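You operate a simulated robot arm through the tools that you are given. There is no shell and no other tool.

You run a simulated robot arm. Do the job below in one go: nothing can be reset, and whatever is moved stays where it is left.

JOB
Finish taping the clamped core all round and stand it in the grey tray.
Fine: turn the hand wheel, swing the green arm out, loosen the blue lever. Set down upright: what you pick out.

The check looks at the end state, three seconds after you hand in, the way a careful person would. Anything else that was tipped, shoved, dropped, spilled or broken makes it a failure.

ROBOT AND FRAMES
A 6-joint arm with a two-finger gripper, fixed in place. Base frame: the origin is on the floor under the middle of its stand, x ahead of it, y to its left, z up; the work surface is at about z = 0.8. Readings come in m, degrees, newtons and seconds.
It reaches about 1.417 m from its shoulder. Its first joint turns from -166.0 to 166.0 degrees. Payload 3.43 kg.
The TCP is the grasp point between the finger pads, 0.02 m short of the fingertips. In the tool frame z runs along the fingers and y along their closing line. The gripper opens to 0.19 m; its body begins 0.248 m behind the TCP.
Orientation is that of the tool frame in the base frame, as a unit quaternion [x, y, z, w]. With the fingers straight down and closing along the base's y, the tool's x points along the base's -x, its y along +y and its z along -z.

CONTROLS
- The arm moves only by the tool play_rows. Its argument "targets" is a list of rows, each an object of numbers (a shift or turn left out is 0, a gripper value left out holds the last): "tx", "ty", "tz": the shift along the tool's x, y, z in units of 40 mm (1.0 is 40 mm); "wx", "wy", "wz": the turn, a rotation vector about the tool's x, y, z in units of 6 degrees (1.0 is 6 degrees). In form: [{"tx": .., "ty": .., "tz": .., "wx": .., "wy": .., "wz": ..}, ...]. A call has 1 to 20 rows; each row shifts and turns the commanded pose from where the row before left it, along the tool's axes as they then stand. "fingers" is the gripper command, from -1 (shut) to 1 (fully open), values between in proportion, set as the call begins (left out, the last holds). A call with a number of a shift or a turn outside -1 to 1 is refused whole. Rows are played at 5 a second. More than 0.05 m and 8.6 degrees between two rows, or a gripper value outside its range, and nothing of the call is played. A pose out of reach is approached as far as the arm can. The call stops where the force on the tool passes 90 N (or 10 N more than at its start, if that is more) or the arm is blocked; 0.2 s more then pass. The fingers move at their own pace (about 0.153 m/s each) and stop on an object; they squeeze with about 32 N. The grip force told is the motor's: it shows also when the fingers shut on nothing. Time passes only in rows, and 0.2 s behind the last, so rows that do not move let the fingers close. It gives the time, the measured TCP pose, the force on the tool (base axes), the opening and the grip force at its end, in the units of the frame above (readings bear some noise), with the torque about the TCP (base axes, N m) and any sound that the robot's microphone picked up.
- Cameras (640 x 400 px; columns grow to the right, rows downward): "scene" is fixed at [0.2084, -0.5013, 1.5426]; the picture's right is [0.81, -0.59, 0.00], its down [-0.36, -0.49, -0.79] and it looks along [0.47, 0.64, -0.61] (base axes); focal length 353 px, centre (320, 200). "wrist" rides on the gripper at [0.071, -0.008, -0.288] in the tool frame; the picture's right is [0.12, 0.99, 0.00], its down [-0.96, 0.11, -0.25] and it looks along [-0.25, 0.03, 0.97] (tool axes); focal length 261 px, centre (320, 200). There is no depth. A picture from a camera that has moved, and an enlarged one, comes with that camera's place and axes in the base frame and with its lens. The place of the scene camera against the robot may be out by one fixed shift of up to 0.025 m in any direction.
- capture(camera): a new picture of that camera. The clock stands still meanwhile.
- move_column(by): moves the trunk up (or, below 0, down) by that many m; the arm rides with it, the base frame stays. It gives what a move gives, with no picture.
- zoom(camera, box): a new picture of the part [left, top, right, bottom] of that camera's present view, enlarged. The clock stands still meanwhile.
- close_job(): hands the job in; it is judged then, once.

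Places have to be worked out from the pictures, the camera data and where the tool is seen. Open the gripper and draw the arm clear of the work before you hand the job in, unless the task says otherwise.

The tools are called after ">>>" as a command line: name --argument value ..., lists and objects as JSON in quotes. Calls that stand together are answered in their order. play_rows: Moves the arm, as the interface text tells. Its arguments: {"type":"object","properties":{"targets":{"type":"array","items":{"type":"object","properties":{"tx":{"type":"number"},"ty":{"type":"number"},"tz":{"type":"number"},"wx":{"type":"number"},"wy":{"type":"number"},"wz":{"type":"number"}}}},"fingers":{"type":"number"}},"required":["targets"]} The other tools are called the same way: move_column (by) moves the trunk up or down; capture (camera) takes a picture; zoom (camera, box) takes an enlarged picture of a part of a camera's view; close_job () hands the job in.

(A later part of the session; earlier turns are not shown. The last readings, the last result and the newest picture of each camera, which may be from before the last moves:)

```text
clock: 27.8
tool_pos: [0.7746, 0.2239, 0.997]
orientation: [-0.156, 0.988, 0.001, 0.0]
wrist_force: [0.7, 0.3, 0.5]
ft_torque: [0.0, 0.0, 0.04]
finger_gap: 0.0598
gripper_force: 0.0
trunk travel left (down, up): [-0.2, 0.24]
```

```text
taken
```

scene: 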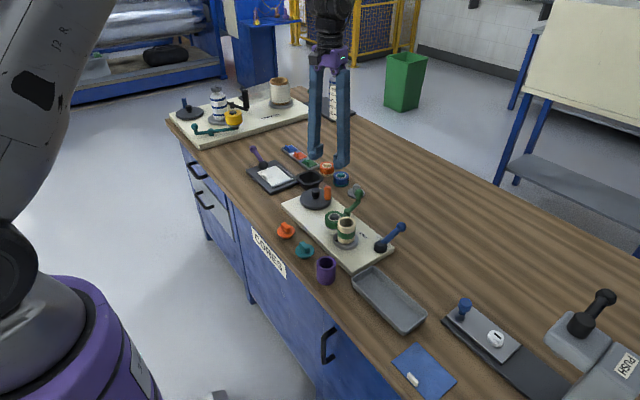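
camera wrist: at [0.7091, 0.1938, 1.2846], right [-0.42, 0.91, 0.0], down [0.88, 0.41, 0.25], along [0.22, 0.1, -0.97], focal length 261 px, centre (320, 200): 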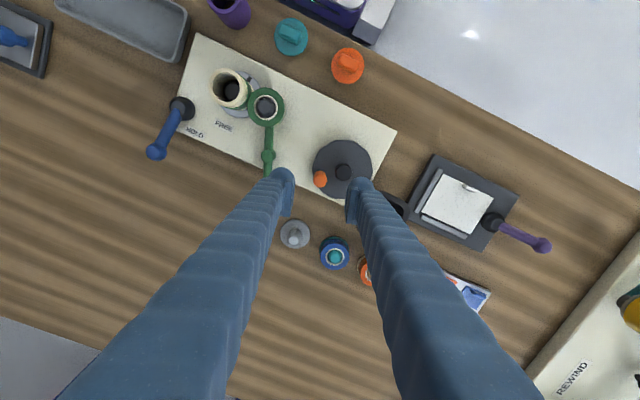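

Now I'll move over the green ball at about (0.842, 0.152) and check the alignment from above.

>>> play_rows --targets '[{"tx": -0.341, "ty": -0.744}, {"tx": -0.341, "ty": -0.744}, {"tx": -0.341, "ty": -0.744}, {"tz": 0.5}, {}]'

>>> zoom --camera "wrist" --box '[220, 60, 440, 240]'

>>> zoom --camera "scene" --box '[300, 120, 420, 260]'

```text
clock: 29.0
tool_pos: [0.8409, 0.1506, 0.9785]
orientation: [-0.157, 0.988, 0.0, 0.0]
wrist_force: [-1.2, 0.6, 0.3]
ft_torque: [-0.02, -0.01, 0.02]
finger_gap: 0.0597
gripper_force: 0.1
trunk travel left (down, up): [-0.2, 0.24]
```

```text
2.22 times, centred on (330, 150) of wrist
camera zoom: at [0.7759, 0.1205, 1.2645], right [-0.42, 0.91, 0.0], down [0.88, 0.41, 0.25], along [0.22, 0.1, -0.97], focal length 579 px, centre (298, 311)
```

zoom: 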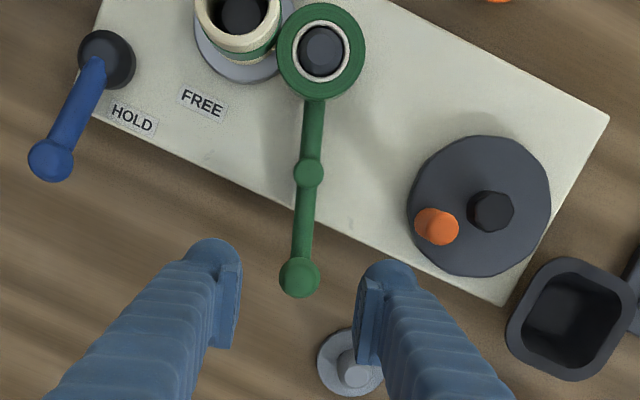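

```text
2.86 times, centred on (360, 190) of scene
camera zoom: at [0.2084, -0.5013, 1.5426], right [0.81, -0.59, 0.0], down [-0.36, -0.49, -0.79], along [0.47, 0.64, -0.61], focal length 1008 px, centre (206, 229)
```

zoom: 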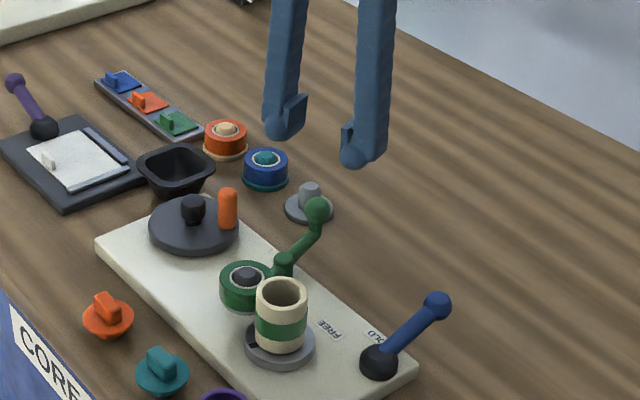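

The ball is centred at about (0.8427, 0.152) and the post at (0.778, 0.130). I'll descend around the ball and close on it.

>>> play_rows --targets '[{"tz": 1}, {"tz": 0.8}, {"tz": 0.66}, {}]'

>>> zoom --camera "scene" --box '[300, 150, 420, 250]'

>>> zoom --camera "wrist" --box '[240, 100, 420, 260]'

```text
clock: 30.0
tool_pos: [0.8404, 0.1514, 0.8793]
orientation: [-0.156, 0.988, 0.0, 0.0]
wrist_force: [-0.2, 1.1, 0.2]
ft_torque: [0.03, -0.02, -0.03]
finger_gap: 0.0595
gripper_force: 0.1
trunk travel left (down, up): [-0.2, 0.24]
```

```text
4.00 times, centred on (360, 200) of scene
camera zoom: at [0.2084, -0.5013, 1.5426], right [0.81, -0.59, 0.0], down [-0.36, -0.49, -0.79], along [0.47, 0.64, -0.61], focal length 1410 px, centre (160, 200)
```

zoom: 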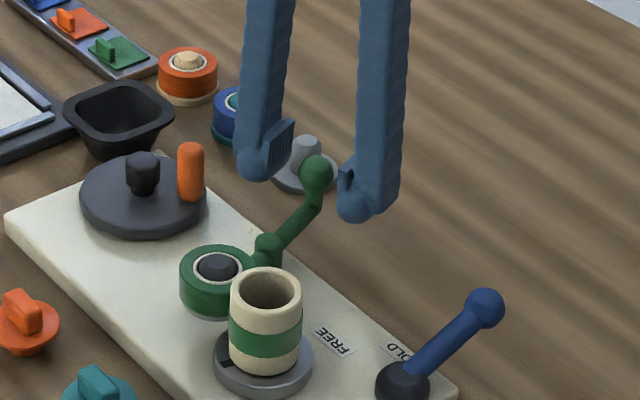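

```text
2.50 times, centred on (330, 180) of wrist
camera zoom: at [0.776, 0.1217, 1.1663], right [-0.42, 0.91, 0.0], down [0.88, 0.41, 0.25], along [0.22, 0.1, -0.97], focal length 652 px, centre (295, 250)
```

zoom: 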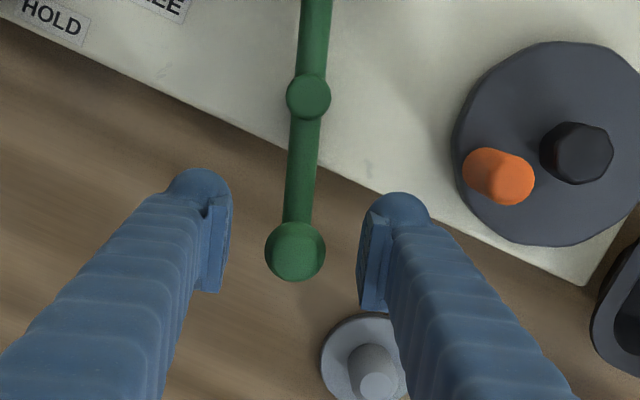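

>>> play_rows --targets '[{}, {}, {}, {}]' --fingers -1

>>> zoom --camera "scene" --box '[300, 150, 420, 250]'

```text
clock: 31.0
tool_pos: [0.8409, 0.1514, 0.8779]
orientation: [-0.157, 0.988, 0.0, 0.0]
wrist_force: [3.4, 1.1, -6.6]
ft_torque: [0.0, -0.13, 0.02]
finger_gap: 0.0284
gripper_force: 45.4
trunk travel left (down, up): [-0.2, 0.24]
```

```text
4.00 times, centred on (360, 200) of scene
camera zoom: at [0.2084, -0.5013, 1.5426], right [0.81, -0.59, 0.0], down [-0.36, -0.49, -0.79], along [0.47, 0.64, -0.61], focal length 1410 px, centre (160, 200)
```

zoom: 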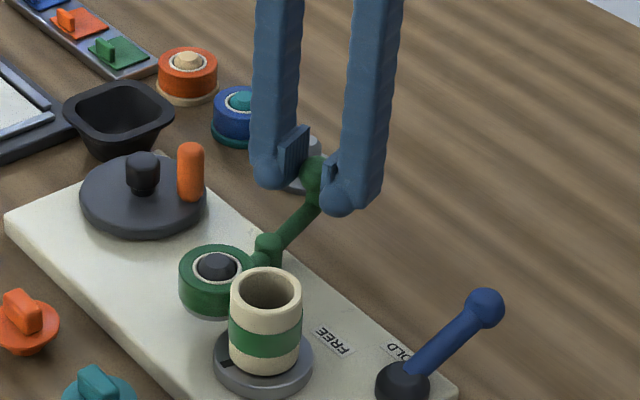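

The ball is held. I'll swing it about the post in the direction that takes the spool away from the core, 18° first.

>>> play_rows --targets '[{"tx": 0.0093, "ty": -0.178, "wz": 1}, {"tx": 0.0093, "ty": -0.178, "wz": 1}, {"tx": 0.0093, "ty": -0.178, "wz": 1}, {}]'

>>> zoom --camera "scene" --box '[300, 150, 420, 250]'

```text
clock: 32.0
tool_pos: [0.8449, 0.1315, 0.8797]
orientation: [0.0, 1.0, 0.0, 0.0]
wrist_force: [7.7, 8.9, -8.4]
ft_torque: [0.13, -0.11, -0.48]
finger_gap: 0.0283
gripper_force: 45.4
trunk travel left (down, up): [-0.2, 0.24]
```

```text
4.00 times, centred on (360, 200) of scene
camera zoom: at [0.2084, -0.5013, 1.5426], right [0.81, -0.59, 0.0], down [-0.36, -0.49, -0.79], along [0.47, 0.64, -0.61], focal length 1410 px, centre (160, 200)
```

zoom: 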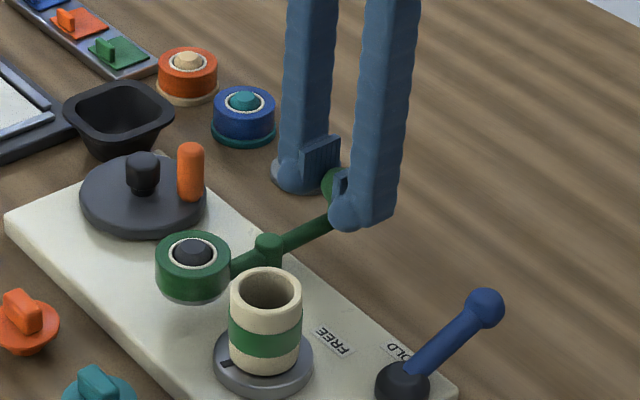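

The arm swings freely and the spool has left the core. I'll continue outward another 24°.

>>> play_rows --targets '[{"tx": 0.0093, "ty": -0.178, "wz": 1}, {"tx": 0.0093, "ty": -0.178, "wz": 1}, {"tx": 0.0093, "ty": -0.178, "wz": 1}, {"tx": 0.0093, "ty": -0.178, "wz": 1}, {}]'

>>> zoom --camera "scene" --box '[300, 150, 420, 250]'

>>> zoom --camera "wrist" --box '[180, 0, 460, 220]'

```text
clock: 33.2
tool_pos: [0.8382, 0.1018, 0.8781]
orientation: [0.207, 0.978, 0.0, 0.0]
wrist_force: [11.9, -0.7, -1.6]
ft_torque: [-0.03, -0.07, -0.25]
finger_gap: 0.0284
gripper_force: 44.6
trunk travel left (down, up): [-0.2, 0.24]
```

```text
4.00 times, centred on (360, 200) of scene
camera zoom: at [0.2084, -0.5013, 1.5426], right [0.81, -0.59, 0.0], down [-0.36, -0.49, -0.79], along [0.47, 0.64, -0.61], focal length 1410 px, centre (160, 200)
```

zoom: 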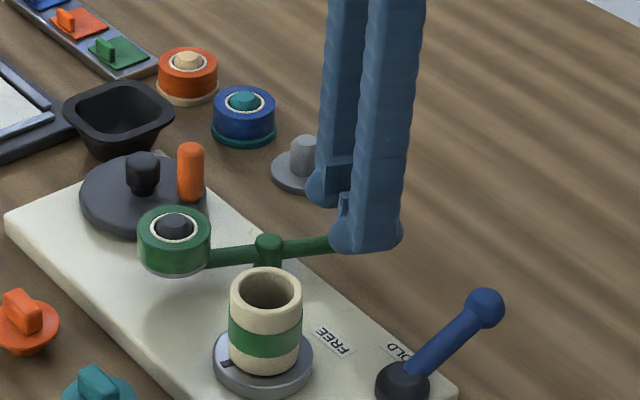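

```text
1.82 times, centred on (320, 110) of wrist
camera zoom: at [0.7702, 0.1234, 1.1657], right [0.3, 0.96, 0.0], down [0.93, -0.29, 0.25], along [0.24, -0.07, -0.97], focal length 474 px, centre (320, 364)
```

zoom: 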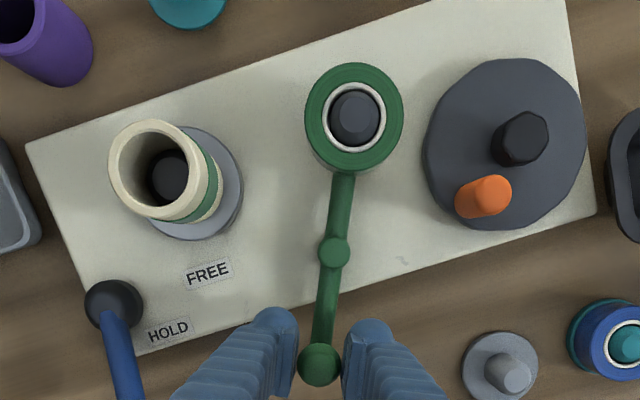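

The spool sits between core and wheel with 42° of swing. Two more steps give room for a finger beside the core, and I'll watch for a stop.

>>> play_rows --targets '[{"tx": 0.0093, "ty": -0.178, "wz": 1}, {"tx": 0.0093, "ty": -0.178, "wz": 1}, {}]'

>>> zoom --camera "wrist" --box '[180, 0, 460, 220]'

>>> zoom --camera "scene" --box '[300, 150, 420, 250]'

```text
clock: 34.0
tool_pos: [0.8363, 0.105, 0.8788]
orientation: [0.31, 0.951, 0.007, 0.004]
wrist_force: [18.2, 49.2, -28.1]
ft_torque: [0.96, 0.96, 0.48]
finger_gap: 0.0285
gripper_force: 45.0
trunk travel left (down, up): [-0.2, 0.24]
stopped in row 3: the force on the tool passed its limit at 93 N (the readings are from after the stop); the commanded pose is now the measured one
```

```text
1.82 times, centred on (320, 110) of wrist
camera zoom: at [0.7713, 0.1358, 1.1654], right [0.49, 0.87, 0.01], down [0.84, -0.48, 0.25], along [0.22, -0.11, -0.97], focal length 474 px, centre (320, 364)
```

zoom: 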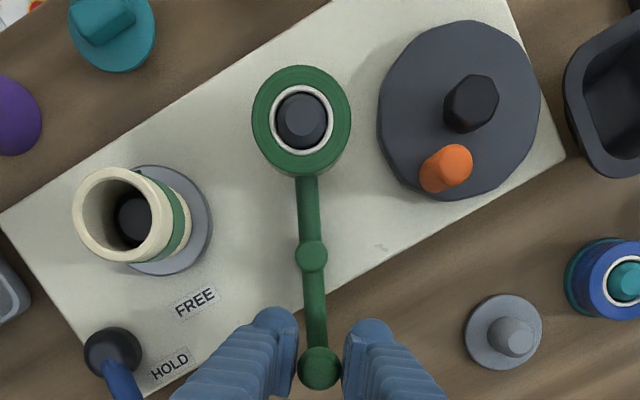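

```text
4.00 times, centred on (360, 200) of scene
camera zoom: at [0.2084, -0.5013, 1.5426], right [0.81, -0.59, 0.0], down [-0.36, -0.49, -0.79], along [0.47, 0.64, -0.61], focal length 1410 px, centre (160, 200)
```

zoom: 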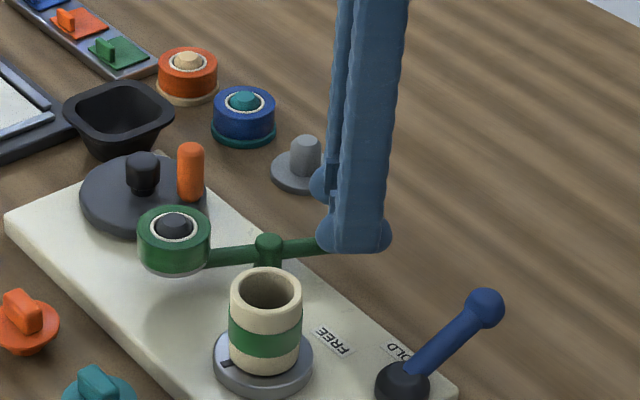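

The arm reached its stop at about 42° and the spool is fully out. I'll release the ball, rise, and turn the hand back square.

>>> play_rows --targets '[{}, {}, {}, {"tz": -0.5}, {"tz": -1}, {"tz": -1}, {}]' --fingers -0.37

>>> play_rows --targets '[{"wz": -1}, {"wz": -1}, {"wz": -1}, {"wz": -1}, {"wz": -1}, {"wz": -1}, {}]'

>>> capture --camera "wrist"

>>> zoom --camera "scene" --box '[300, 150, 420, 250]'

```text
clock: 35.6
tool_pos: [0.8328, 0.0957, 0.98]
orientation: [0.311, 0.951, 0.004, 0.003]
wrist_force: [-0.2, 1.3, -0.1]
ft_torque: [0.0, -0.02, -0.01]
finger_gap: 0.0598
gripper_force: 0.1
trunk travel left (down, up): [-0.2, 0.24]
```

```text
clock: 37.2
tool_pos: [0.8332, 0.0954, 0.9815]
orientation: [0.001, 1.0, 0.004, 0.005]
wrist_force: [-0.7, -0.5, 0.6]
ft_torque: [0.03, 0.0, 0.01]
finger_gap: 0.0599
gripper_force: 0.0
trunk travel left (down, up): [-0.2, 0.24]
```

```text
taken
camera wrist: at [0.7589, 0.0849, 1.268], right [-0.12, 0.99, 0.01], down [0.96, 0.11, 0.26], along [0.25, 0.04, -0.97], focal length 261 px, centre (320, 200)
```

wrist: 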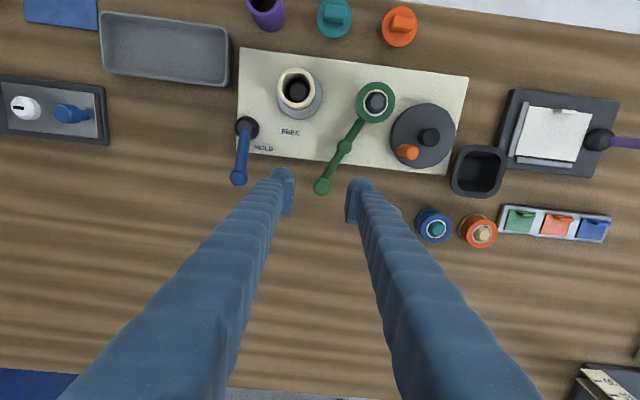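

```text
4.00 times, centred on (360, 200) of scene
camera zoom: at [0.2084, -0.5013, 1.5426], right [0.81, -0.59, 0.0], down [-0.36, -0.49, -0.79], along [0.47, 0.64, -0.61], focal length 1410 px, centre (160, 200)
```

zoom: 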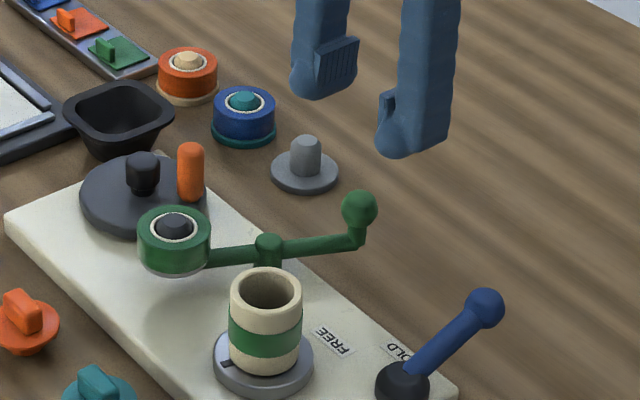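

The green arm stays out by itself. I'll take out the hand's 0.7° tilt and move over the blue lever's ball near (0.841, -0.029).

>>> play_rows --targets '[{"wx": 0.076, "wy": 0.095}, {"tx": -0.049, "ty": -0.778}, {"tx": -0.049, "ty": -0.778}, {"tx": -0.049, "ty": -0.778}, {"tx": -0.049, "ty": -0.778}, {}]'

>>> zoom --camera "wrist" --box '[220, 80, 420, 240]'

>>> zoom --camera "scene" --box '[330, 160, 450, 260]'

```text
clock: 38.6
tool_pos: [0.8393, -0.0292, 0.9828]
orientation: [0.002, 1.0, 0.0, -0.001]
wrist_force: [-0.1, -0.1, -0.2]
ft_torque: [0.07, 0.02, -0.01]
finger_gap: 0.0595
gripper_force: 0.1
trunk travel left (down, up): [-0.2, 0.24]
```

```text
2.50 times, centred on (320, 160) of wrist
camera zoom: at [0.769, -0.0368, 1.2692], right [-0.12, 0.99, 0.0], down [0.96, 0.11, 0.25], along [0.24, 0.03, -0.97], focal length 652 px, centre (320, 300)
```

zoom: 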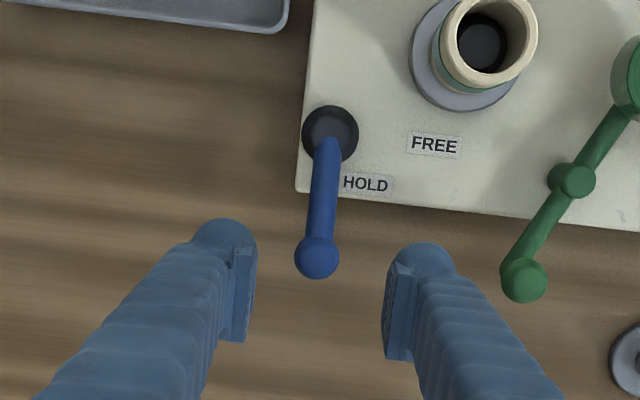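

```text
4.00 times, centred on (390, 210) of scene
camera zoom: at [0.2084, -0.5013, 1.5426], right [0.81, -0.59, 0.0], down [-0.36, -0.49, -0.79], along [0.47, 0.64, -0.61], focal length 1410 px, centre (40, 160)
```

zoom: 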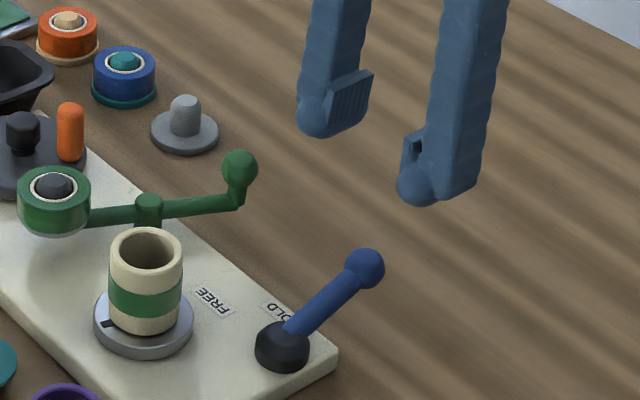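

The lever ball is at about (0.842, -0.030, 0.869), centred between the fingers. I'll descend around it and close.

>>> play_rows --targets '[{"tx": -0.06, "tz": 0.9}, {"tz": 0.95}, {"tz": 0.92}, {}]'

>>> zoom --camera "wrist" --box '[220, 80, 420, 240]'

>>> zoom --camera "scene" --box '[330, 160, 450, 260]'

```text
clock: 39.6
tool_pos: [0.8437, -0.0286, 0.8697]
orientation: [0.002, 1.0, 0.0, 0.001]
wrist_force: [0.1, 0.4, 0.2]
ft_torque: [0.02, -0.02, 0.02]
finger_gap: 0.0602
gripper_force: 0.0
trunk travel left (down, up): [-0.2, 0.24]
```

```text
2.50 times, centred on (320, 160) of wrist
camera zoom: at [0.771, -0.0374, 1.1583], right [-0.12, 0.99, 0.0], down [0.96, 0.11, 0.25], along [0.24, 0.03, -0.97], focal length 652 px, centre (320, 300)
```

zoom: 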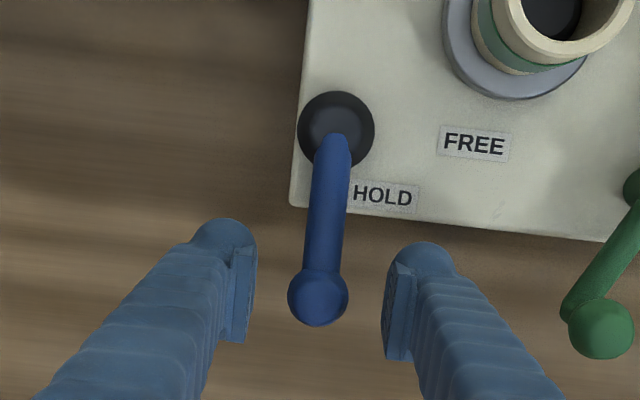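

```text
4.00 times, centred on (390, 210) of scene
camera zoom: at [0.2084, -0.5013, 1.5426], right [0.81, -0.59, 0.0], down [-0.36, -0.49, -0.79], along [0.47, 0.64, -0.61], focal length 1410 px, centre (40, 160)
```

zoom: 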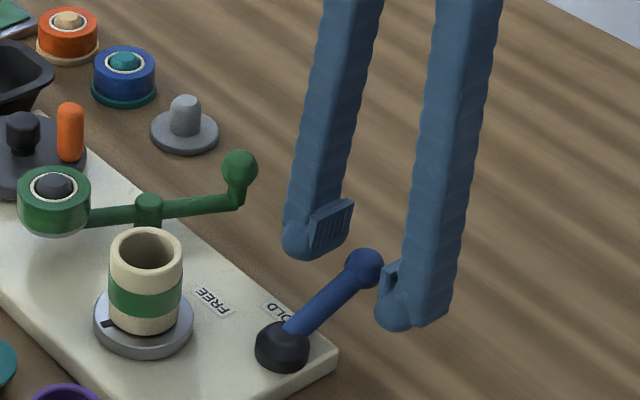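

The forward finger would run into the core at the end of a 90° lever swing if I gripped the ball. I'll instead rise, shut the fingers, turn the hand so the closed tips form a pusher, and push the ball from its -y side.

>>> play_rows --targets '[{"tz": -1}, {"tz": -0.6}, {}]'

>>> play_rows --targets '[{"wz": 1}, {"wz": 1}, {"wz": 1}, {"wz": 1}, {"wz": 1}, {"wz": 1}, {"wz": 1}, {"wz": 1}, {"wz": 1}, {"wz": 1}, {"wz": 1}, {"wz": 1}, {"wz": 1}, {"wz": 1}, {"wz": 1}, {"tx": -1}, {}]' --fingers -1

>>> capture --camera "wrist"

>>> zoom --camera "scene" --box '[330, 160, 450, 260]'

```text
clock: 40.4
tool_pos: [0.8425, -0.0304, 0.9361]
orientation: [0.002, 1.0, 0.001, -0.001]
wrist_force: [-0.2, -0.3, 0.5]
ft_torque: [0.0, 0.06, 0.02]
finger_gap: 0.0598
gripper_force: 0.0
trunk travel left (down, up): [-0.2, 0.24]
```

```text
clock: 44.0
tool_pos: [0.8417, -0.0689, 0.935]
orientation: [0.708, 0.706, 0.0, -0.001]
wrist_force: [0.6, -0.5, -0.8]
ft_torque: [0.22, 0.0, 0.01]
finger_gap: 0.0
gripper_force: 31.6
trunk travel left (down, up): [-0.2, 0.24]
```

```text
taken
camera wrist: at [0.8328, 0.0007, 1.2214], right [0.99, 0.12, 0.0], down [0.11, -0.96, 0.25], along [0.03, -0.24, -0.97], focal length 261 px, centre (320, 200)
```

wrist: 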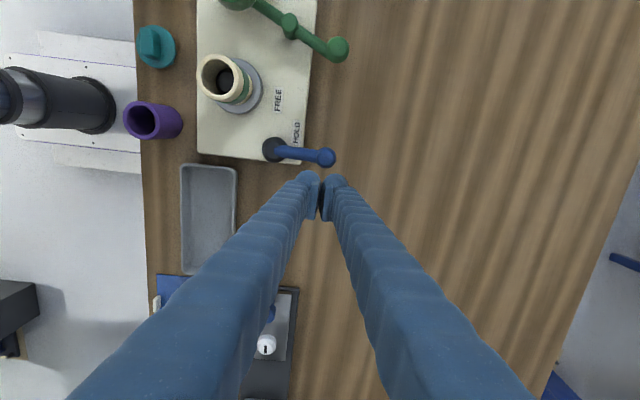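

```text
4.00 times, centred on (390, 210) of scene
camera zoom: at [0.2084, -0.5013, 1.5426], right [0.81, -0.59, 0.0], down [-0.36, -0.49, -0.79], along [0.47, 0.64, -0.61], focal length 1410 px, centre (40, 160)
```

zoom: 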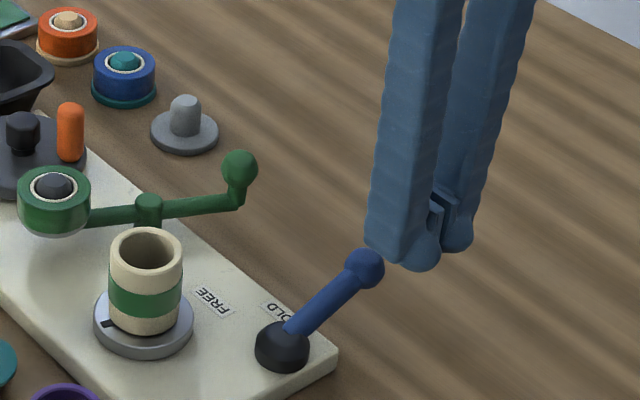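

>>> zoom --camera "wrist" --box '[260, 120, 400, 240]'

```text
3.33 times, centred on (330, 180) of wrist
camera zoom: at [0.8328, 0.0007, 1.2214], right [0.99, 0.12, 0.0], down [0.11, -0.96, 0.25], along [0.03, -0.24, -0.97], focal length 869 px, centre (287, 267)
```

zoom: 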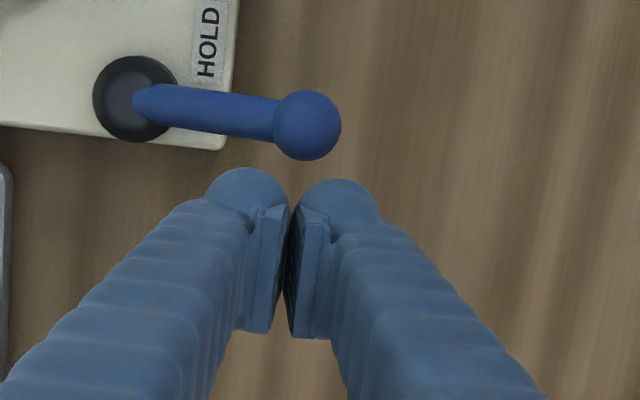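

The closed tips reach about 25 mm ahead of the grasp point, so I need more room behind the ball. I'll back off another 20 mm, then lower beside the lever.

>>> play_rows --targets '[{"tx": -0.5}, {"tz": 0.8}, {"tz": 0.86}, {}]'

>>> zoom --camera "wrist" --box '[260, 120, 400, 240]'

>>> zoom --camera "scene" --box '[330, 160, 450, 260]'

```text
clock: 45.0
tool_pos: [0.8425, -0.0902, 0.8677]
orientation: [0.708, 0.706, -0.001, 0.001]
wrist_force: [0.4, -0.1, -0.2]
ft_torque: [-0.03, -0.01, 0.0]
finger_gap: 0.0005
gripper_force: 32.6
trunk travel left (down, up): [-0.2, 0.24]
```

```text
3.33 times, centred on (330, 180) of wrist
camera zoom: at [0.833, -0.019, 1.155], right [0.99, 0.12, 0.0], down [0.11, -0.96, 0.25], along [0.03, -0.25, -0.97], focal length 869 px, centre (287, 267)
```

zoom: 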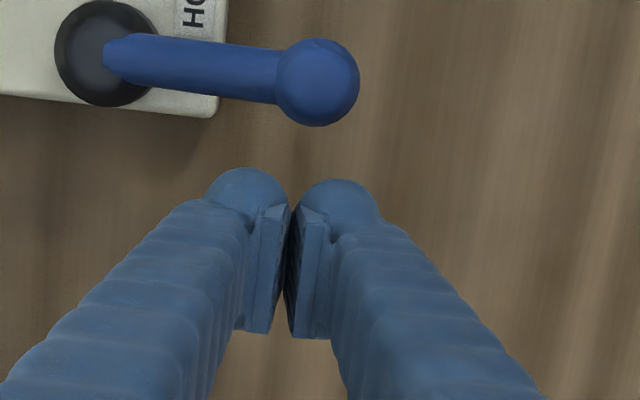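

```text
4.00 times, centred on (390, 210) of scene
camera zoom: at [0.2084, -0.5013, 1.5426], right [0.81, -0.59, 0.0], down [-0.36, -0.49, -0.79], along [0.47, 0.64, -0.61], focal length 1410 px, centre (40, 160)
```

zoom: 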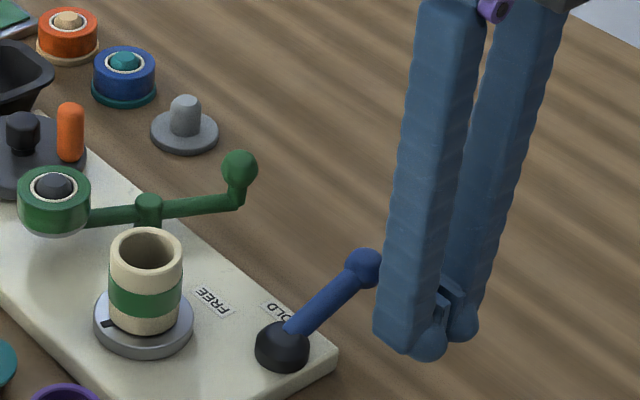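

There is about 14 mm of gap to the ball, which lines up with the notch between the tips. I'll close the gap and push the lever along its arc for the first 24°.

>>> play_rows --targets '[{"tx": 0.32}, {"tx": 0.203, "ty": 0.086, "wz": -1}, {"tx": 0.203, "ty": 0.086, "wz": -1}, {"tx": 0.203, "ty": 0.086, "wz": -1}, {"tx": 0.203, "ty": 0.086, "wz": -1}, {}]'

>>> zoom --camera "wrist" --box '[240, 80, 400, 240]'

>>> zoom --camera "scene" --box '[330, 160, 450, 260]'

```text
clock: 46.4
tool_pos: [0.8514, -0.0413, 0.8692]
orientation: [0.546, 0.838, 0.0, -0.002]
wrist_force: [0.5, -1.4, 0.4]
ft_torque: [-0.04, 0.02, -0.03]
finger_gap: 0.0003
gripper_force: 31.8
trunk travel left (down, up): [-0.2, 0.24]
```

```text
2.50 times, centred on (320, 160) of wrist
camera zoom: at [0.8142, 0.0193, 1.1564], right [0.86, 0.51, 0.0], down [0.5, -0.83, 0.25], along [0.12, -0.21, -0.97], focal length 652 px, centre (320, 300)
```

zoom: 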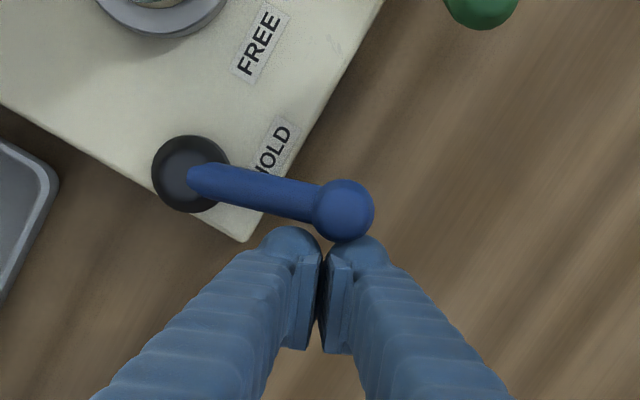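

```text
4.00 times, centred on (390, 210) of scene
camera zoom: at [0.2084, -0.5013, 1.5426], right [0.81, -0.59, 0.0], down [-0.36, -0.49, -0.79], along [0.47, 0.64, -0.61], focal length 1410 px, centre (40, 160)
```

zoom: 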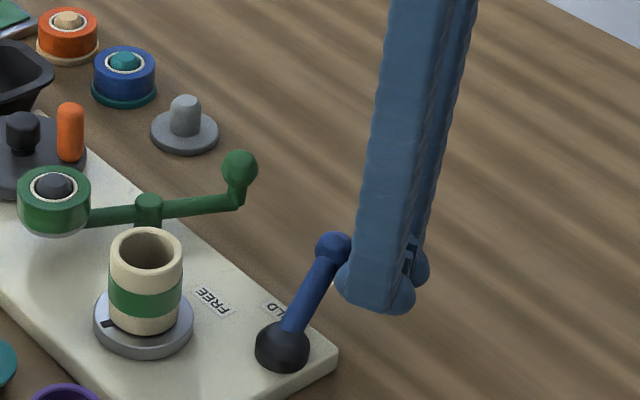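

The lever is following, at about 22°. The ball rides slightly toward the outer tip, so I'll shift outward a little and keep going.

>>> play_rows --targets '[{"tx": 0.203, "ty": 0.2, "wz": -1}, {"tx": 0.203, "ty": 0.086, "wz": -1}, {"tx": 0.203, "ty": 0.086, "wz": -1}, {"tx": 0.203, "ty": 0.086, "wz": -1}, {"tx": 0.203, "ty": 0.086, "wz": -1}, {}]'

>>> zoom --camera "wrist" --box '[200, 60, 400, 240]'

>>> zoom --camera "scene" --box '[330, 160, 450, 260]'

```text
clock: 47.8
tool_pos: [0.845, 0.0032, 0.8676]
orientation: [0.31, 0.951, -0.001, -0.001]
wrist_force: [0.2, -0.3, 0.2]
ft_torque: [-0.02, 0.0, 0.0]
finger_gap: 0.0
gripper_force: 32.1
trunk travel left (down, up): [-0.2, 0.24]
```

```text
2.22 times, centred on (300, 150) of wrist
camera zoom: at [0.7827, 0.0372, 1.1557], right [0.49, 0.87, 0.0], down [0.85, -0.47, 0.25], along [0.21, -0.12, -0.97], focal length 579 px, centre (364, 311)
```

zoom: 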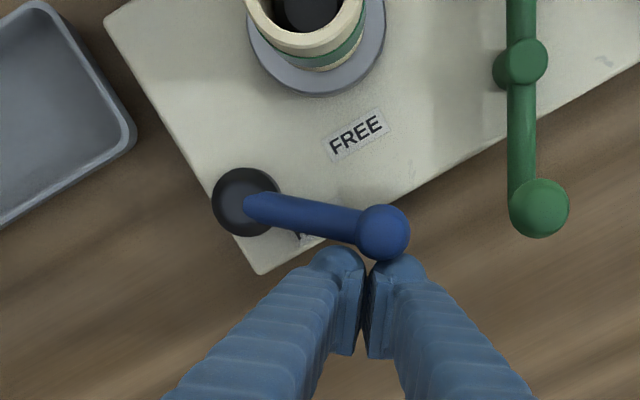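

```text
4.00 times, centred on (390, 210) of scene
camera zoom: at [0.2084, -0.5013, 1.5426], right [0.81, -0.59, 0.0], down [-0.36, -0.49, -0.79], along [0.47, 0.64, -0.61], focal length 1410 px, centre (40, 160)
```

zoom: 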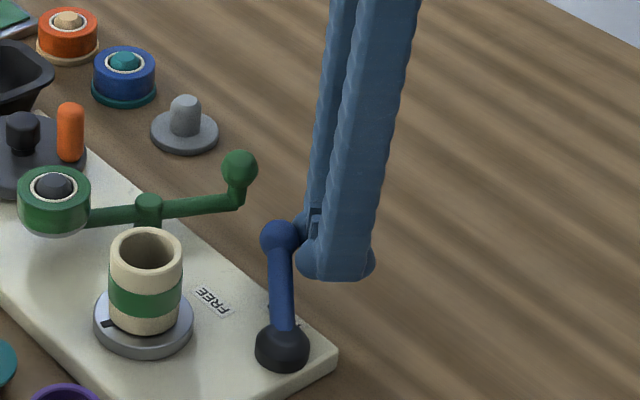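

The lever is near 50° with little force needed. I'll continue, staying clear of the green ball on the right.

>>> play_rows --targets '[{"tx": 0.203, "ty": 0.086, "wz": -1}, {"tx": 0.203, "ty": 0.086, "wz": -1}, {"tx": 0.203, "ty": 0.086, "wz": -1}, {"tx": 0.203, "ty": 0.086, "wz": -1}, {}]'

>>> zoom --camera "wrist" --box '[200, 60, 440, 240]'

>>> zoom --camera "scene" --box '[330, 160, 450, 260]'

```text
clock: 49.0
tool_pos: [0.8308, 0.0277, 0.868]
orientation: [0.105, 0.994, 0.0, 0.003]
wrist_force: [46.9, -18.1, -2.3]
ft_torque: [-0.41, -0.33, -0.24]
finger_gap: 0.0
gripper_force: 32.0
trunk travel left (down, up): [-0.2, 0.24]
```

```text
2.22 times, centred on (320, 150) of wrist
camera zoom: at [0.7565, 0.0331, 1.155], right [0.09, 1.0, 0.0], down [0.96, -0.09, 0.25], along [0.25, -0.02, -0.97], focal length 579 px, centre (320, 311)
```

zoom: 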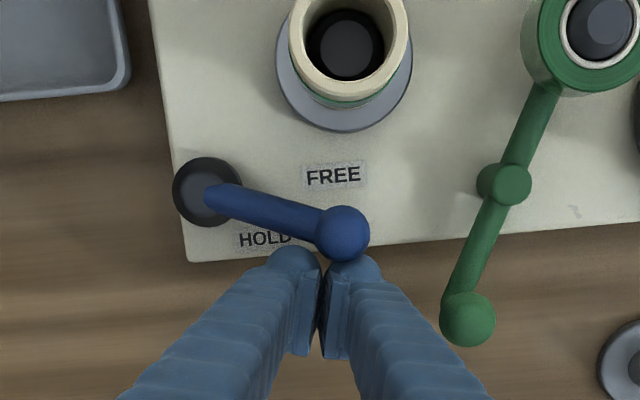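

```text
4.00 times, centred on (390, 210) of scene
camera zoom: at [0.2084, -0.5013, 1.5426], right [0.81, -0.59, 0.0], down [-0.36, -0.49, -0.79], along [0.47, 0.64, -0.61], focal length 1410 px, centre (40, 160)
```

zoom: 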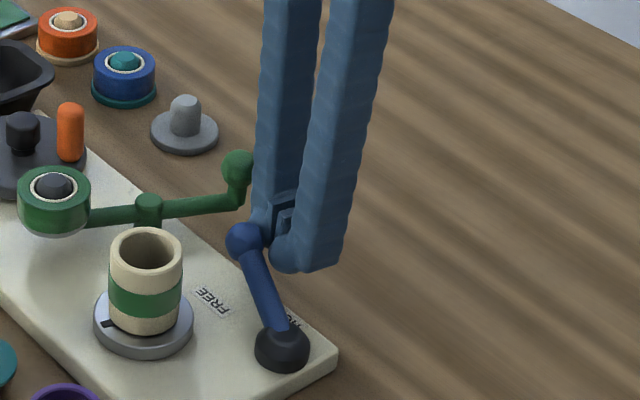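

The lever is at about 70° and resists with 50 N, which looks like its end stop. I'll push slightly more to see whether it moves.

>>> play_rows --targets '[{"tx": 0.06, "ty": 0.02}, {"tx": 0.04}, {}]'

>>> zoom --camera "wrist" --box '[200, 60, 440, 240]'

```text
clock: 49.8
tool_pos: [0.8303, 0.0331, 0.8667]
orientation: [0.105, 0.994, 0.001, 0.004]
wrist_force: [55.8, -3.4, -7.1]
ft_torque: [0.07, -0.47, -0.54]
finger_gap: 0.006
gripper_force: 34.7
trunk travel left (down, up): [-0.2, 0.24]
```

```text
2.22 times, centred on (320, 150) of wrist
camera zoom: at [0.7549, 0.0387, 1.1532], right [0.09, 1.0, 0.0], down [0.96, -0.09, 0.26], along [0.26, -0.02, -0.97], focal length 579 px, centre (320, 311)
```

zoom: 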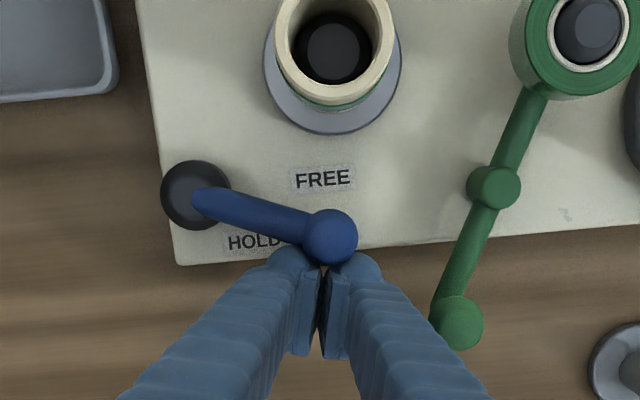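

It did not move and the tips only slid, so the lever is at its end stop near FREE. I'll back off, rise, and check the lever and core.

>>> play_rows --targets '[{"tx": -0.4}, {"tx": -0.4}, {"tz": -1}, {"tz": -1}, {"tz": -1}, {}]'

>>> capture --camera "wrist"

>>> zoom --camera "scene" --box '[310, 160, 430, 260]'

```text
clock: 51.2
tool_pos: [0.8522, 0.0242, 0.9881]
orientation: [0.106, 0.994, -0.001, -0.001]
wrist_force: [-0.4, -0.2, 0.5]
ft_torque: [0.03, 0.0, -0.01]
finger_gap: 0.0
gripper_force: 34.2
trunk travel left (down, up): [-0.2, 0.24]
```

```text
taken
camera wrist: at [0.781, 0.031, 1.2752], right [0.09, 1.0, 0.0], down [0.97, -0.09, 0.25], along [0.24, -0.02, -0.97], focal length 261 px, centre (320, 200)
```

wrist: 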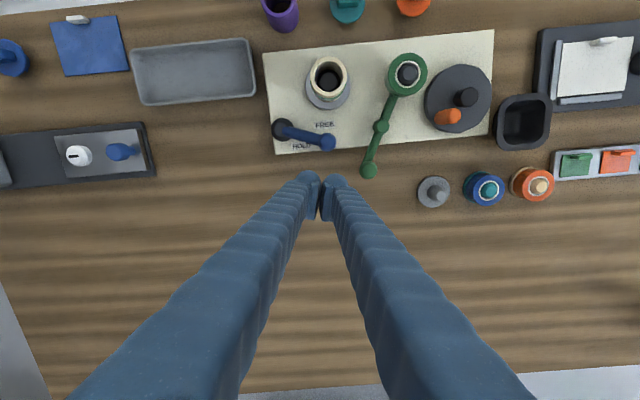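

```text
4.00 times, centred on (370, 210) of scene
camera zoom: at [0.2084, -0.5013, 1.5426], right [0.81, -0.59, 0.0], down [-0.36, -0.49, -0.79], along [0.47, 0.64, -0.61], focal length 1410 px, centre (120, 160)
```

zoom: 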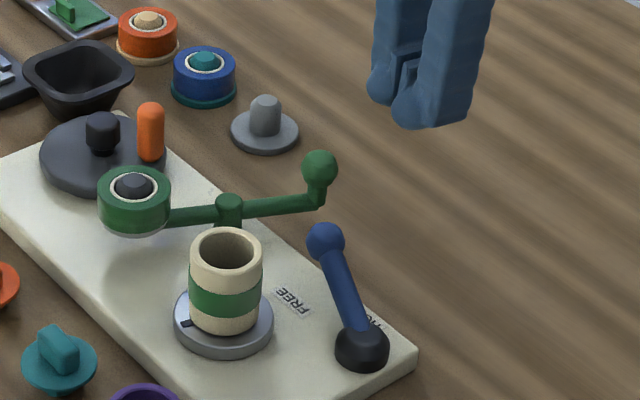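

The lever stays at FREE and the core is undisturbed. I'll square the hand, set a modest opening and move over the core.

>>> play_rows --targets '[{"wz": -1}, {"wz": -1}, {"tx": 0.9, "ty": 0.16}, {"tx": 0.9, "ty": 0.16}, {"tx": 0.9, "ty": 0.16}, {"tx": 0.93, "ty": 0.165}, {}]' --fingers -0.158

>>> capture --camera "wrist"

>>> zoom --camera "wrist" --box '[220, 80, 420, 240]'

>>> zoom --camera "scene" --box '[290, 130, 410, 250]'

```text
clock: 52.8
tool_pos: [0.7051, 0.0508, 0.9876]
orientation: [0.002, 1.0, -0.001, -0.001]
wrist_force: [0.1, -0.2, -0.2]
ft_torque: [-0.03, -0.01, 0.02]
finger_gap: 0.0799
gripper_force: 0.1
trunk travel left (down, up): [-0.2, 0.24]
```

```text
taken
camera wrist: at [0.6331, 0.0421, 1.2756], right [-0.12, 0.99, 0.0], down [0.96, 0.11, 0.25], along [0.24, 0.03, -0.97], focal length 261 px, centre (320, 200)
```

wrist: 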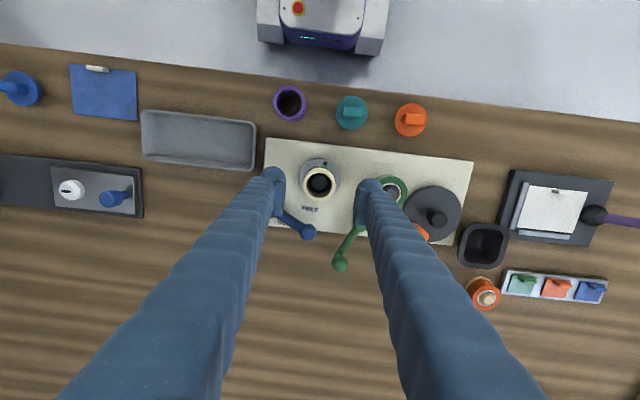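

```text
2.50 times, centred on (320, 160) of wrist
camera zoom: at [0.6331, 0.0421, 1.2756], right [-0.12, 0.99, 0.0], down [0.96, 0.11, 0.25], along [0.24, 0.03, -0.97], focal length 652 px, centre (320, 300)
```

zoom: 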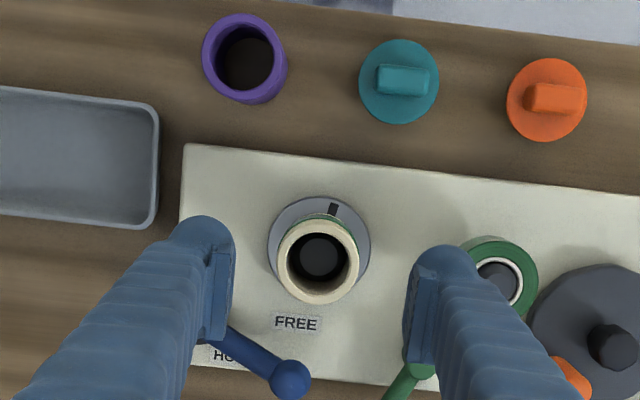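

```text
3.33 times, centred on (350, 190) of scene
camera zoom: at [0.2084, -0.5013, 1.5426], right [0.81, -0.59, 0.0], down [-0.36, -0.49, -0.79], along [0.47, 0.64, -0.61], focal length 1175 px, centre (220, 233)
```

zoom: 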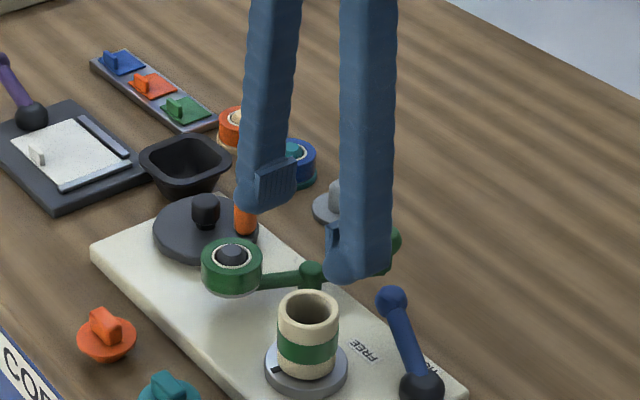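

The core is centred under the hand at about (0.7066, 0.0496). I'll descend in two stages with a look in between.

>>> play_rows --targets '[{"tx": -0.03, "ty": -0.02, "tz": 1}, {"tz": 0.9}, {}]'

>>> zoom --camera "wrist" --box '[220, 80, 420, 240]'

>>> zoom --camera "scene" --box '[300, 160, 400, 250]'

```text
clock: 53.6
tool_pos: [0.7081, 0.05, 0.9125]
orientation: [0.001, 1.0, 0.001, 0.0]
wrist_force: [-0.1, -0.5, -0.3]
ft_torque: [0.03, -0.02, 0.01]
finger_gap: 0.0802
gripper_force: 0.0
trunk travel left (down, up): [-0.2, 0.24]
```

```text
2.50 times, centred on (320, 160) of wrist
camera zoom: at [0.6363, 0.0412, 1.1996], right [-0.12, 0.99, 0.0], down [0.96, 0.11, 0.25], along [0.24, 0.03, -0.97], focal length 652 px, centre (320, 300)
```

zoom: 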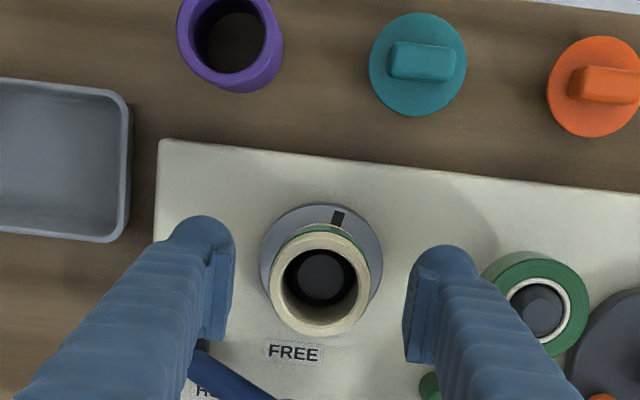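

```text
4.44 times, centred on (350, 205) of scene
camera zoom: at [0.2084, -0.5013, 1.5426], right [0.81, -0.59, 0.0], down [-0.36, -0.49, -0.79], along [0.47, 0.64, -0.61], focal length 1567 px, centre (187, 178)
```

zoom: 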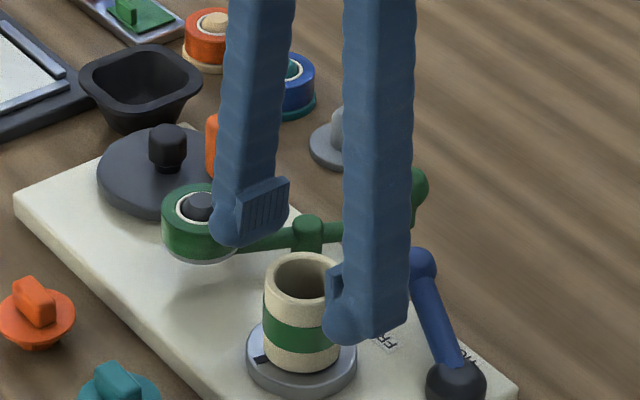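

There is about 10 mm between the right finger and the spool, which is enough. I'll go down to grip height and close on the core.

>>> play_rows --targets '[{"tz": 0.6}, {"tz": 0.6}, {}]'

>>> zoom --camera "scene" --box '[300, 160, 400, 250]'

```text
clock: 54.4
tool_pos: [0.7058, 0.0506, 0.8634]
orientation: [0.001, 1.0, 0.001, 0.0]
wrist_force: [-0.2, 0.1, 0.2]
ft_torque: [-0.02, 0.01, 0.01]
finger_gap: 0.0799
gripper_force: 0.0
trunk travel left (down, up): [-0.2, 0.24]
```

```text
4.44 times, centred on (350, 205) of scene
camera zoom: at [0.2084, -0.5013, 1.5426], right [0.81, -0.59, 0.0], down [-0.36, -0.49, -0.79], along [0.47, 0.64, -0.61], focal length 1567 px, centre (187, 178)
```

zoom: 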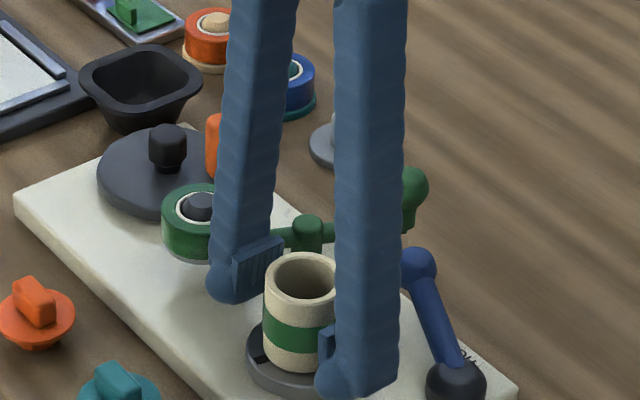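

>>> play_rows --targets '[{}, {}, {}, {}, {}]' --fingers -1

>>> zoom --camera "scene" --box '[300, 160, 400, 250]'

>>> zoom --camera "wrist" --box '[220, 80, 420, 240]'

```text
clock: 55.6
tool_pos: [0.7067, 0.0512, 0.8631]
orientation: [0.002, 1.0, 0.0, -0.002]
wrist_force: [-0.2, -0.4, -0.3]
ft_torque: [0.03, -0.02, 0.01]
finger_gap: 0.0453
gripper_force: 31.6
trunk travel left (down, up): [-0.2, 0.24]
```

```text
4.44 times, centred on (350, 205) of scene
camera zoom: at [0.2084, -0.5013, 1.5426], right [0.81, -0.59, 0.0], down [-0.36, -0.49, -0.79], along [0.47, 0.64, -0.61], focal length 1567 px, centre (187, 178)
```

zoom: 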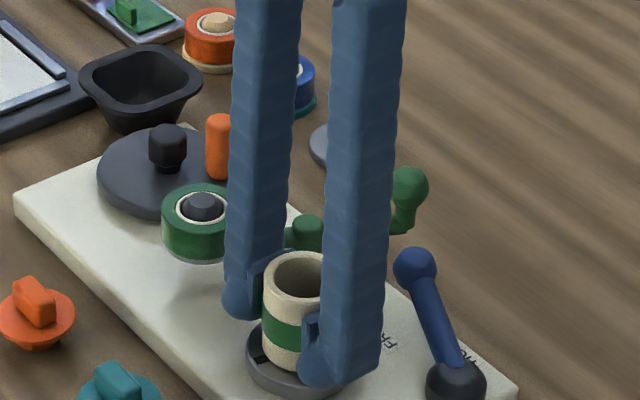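

```text
2.50 times, centred on (320, 160) of wrist
camera zoom: at [0.6354, 0.0424, 1.151], right [-0.12, 0.99, 0.0], down [0.96, 0.11, 0.25], along [0.24, 0.03, -0.97], focal length 652 px, centre (320, 300)
```

zoom: 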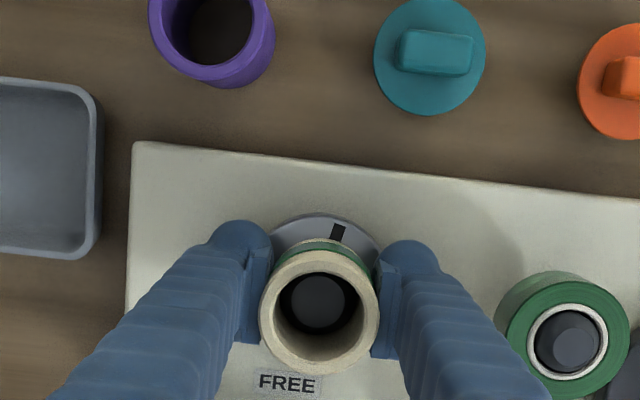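

The core is gripped at 45 mm. I'll lift slowly and check that it comes free of the chuck.

>>> play_rows --targets '[{"tz": -0.15}, {"tz": -0.15}, {"tz": -0.2}, {}]'

>>> zoom --camera "scene" --box '[300, 160, 400, 250]'

```text
clock: 56.6
tool_pos: [0.7071, 0.0494, 0.8848]
orientation: [0.002, 1.0, 0.001, -0.001]
wrist_force: [0.1, -1.3, 1.4]
ft_torque: [0.02, -0.01, 0.01]
finger_gap: 0.0452
gripper_force: 32.2
trunk travel left (down, up): [-0.2, 0.24]
```

```text
4.44 times, centred on (350, 205) of scene
camera zoom: at [0.2084, -0.5013, 1.5426], right [0.81, -0.59, 0.0], down [-0.36, -0.49, -0.79], along [0.47, 0.64, -0.61], focal length 1567 px, centre (187, 178)
```

zoom: 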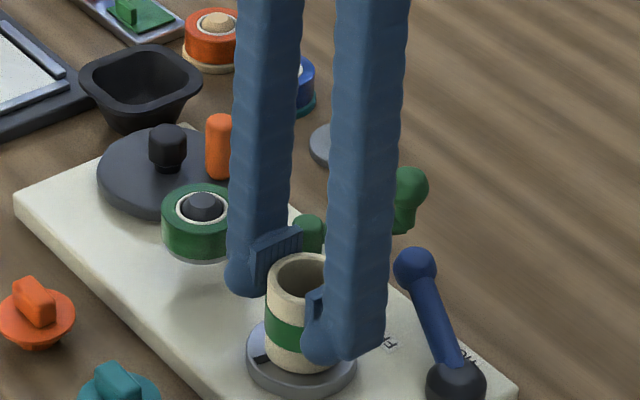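

>>> zoom --camera "wrist" --box '[220, 80, 420, 240]'

>>> zoom --camera "scene" --box '[325, 195, 375, 250]'

```text
2.50 times, centred on (320, 160) of wrist
camera zoom: at [0.6359, 0.041, 1.1714], right [-0.12, 0.99, 0.0], down [0.96, 0.11, 0.25], along [0.24, 0.03, -0.97], focal length 652 px, centre (320, 300)
```

zoom: 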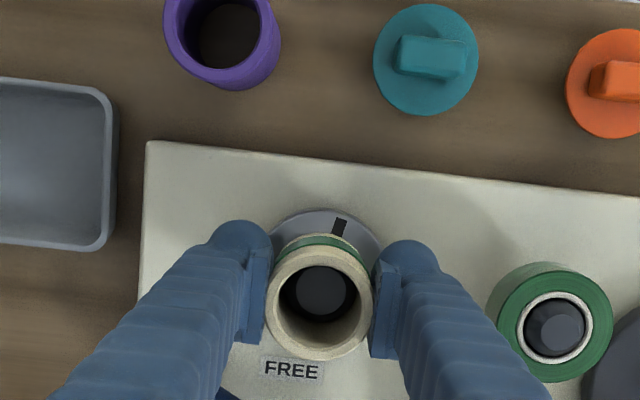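

```text
7.27 times, centred on (350, 222) of scene
camera zoom: at [0.2084, -0.5013, 1.5426], right [0.81, -0.59, 0.0], down [-0.36, -0.49, -0.79], along [0.47, 0.64, -0.61], focal length 2564 px, centre (102, 36)
```

zoom: 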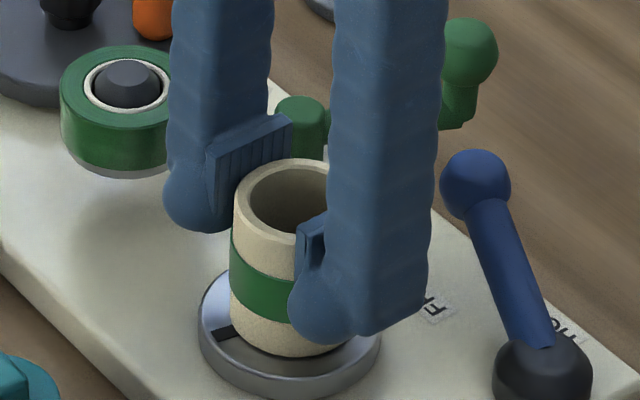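

The fingers rose but the core stayed in the chuck, so they slipped along it. I'll read the force during one more small lift to tell whether it is still clamped.

>>> play_rows --targets '[{"tz": -0.1}]'

>>> zoom --camera "scene" --box '[325, 195, 375, 250]'

```text
clock: 57.0
tool_pos: [0.706, 0.0487, 0.8877]
orientation: [0.001, 1.0, 0.0, 0.0]
wrist_force: [0.5, 0.0, 0.0]
ft_torque: [0.0, 0.01, 0.04]
finger_gap: 0.0452
gripper_force: 31.9
trunk travel left (down, up): [-0.2, 0.24]
```

```text
7.27 times, centred on (350, 222) of scene
camera zoom: at [0.2084, -0.5013, 1.5426], right [0.81, -0.59, 0.0], down [-0.36, -0.49, -0.79], along [0.47, 0.64, -0.61], focal length 2564 px, centre (102, 36)
```

zoom: 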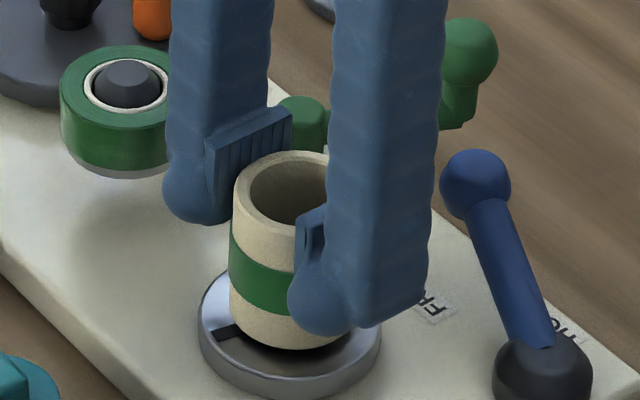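

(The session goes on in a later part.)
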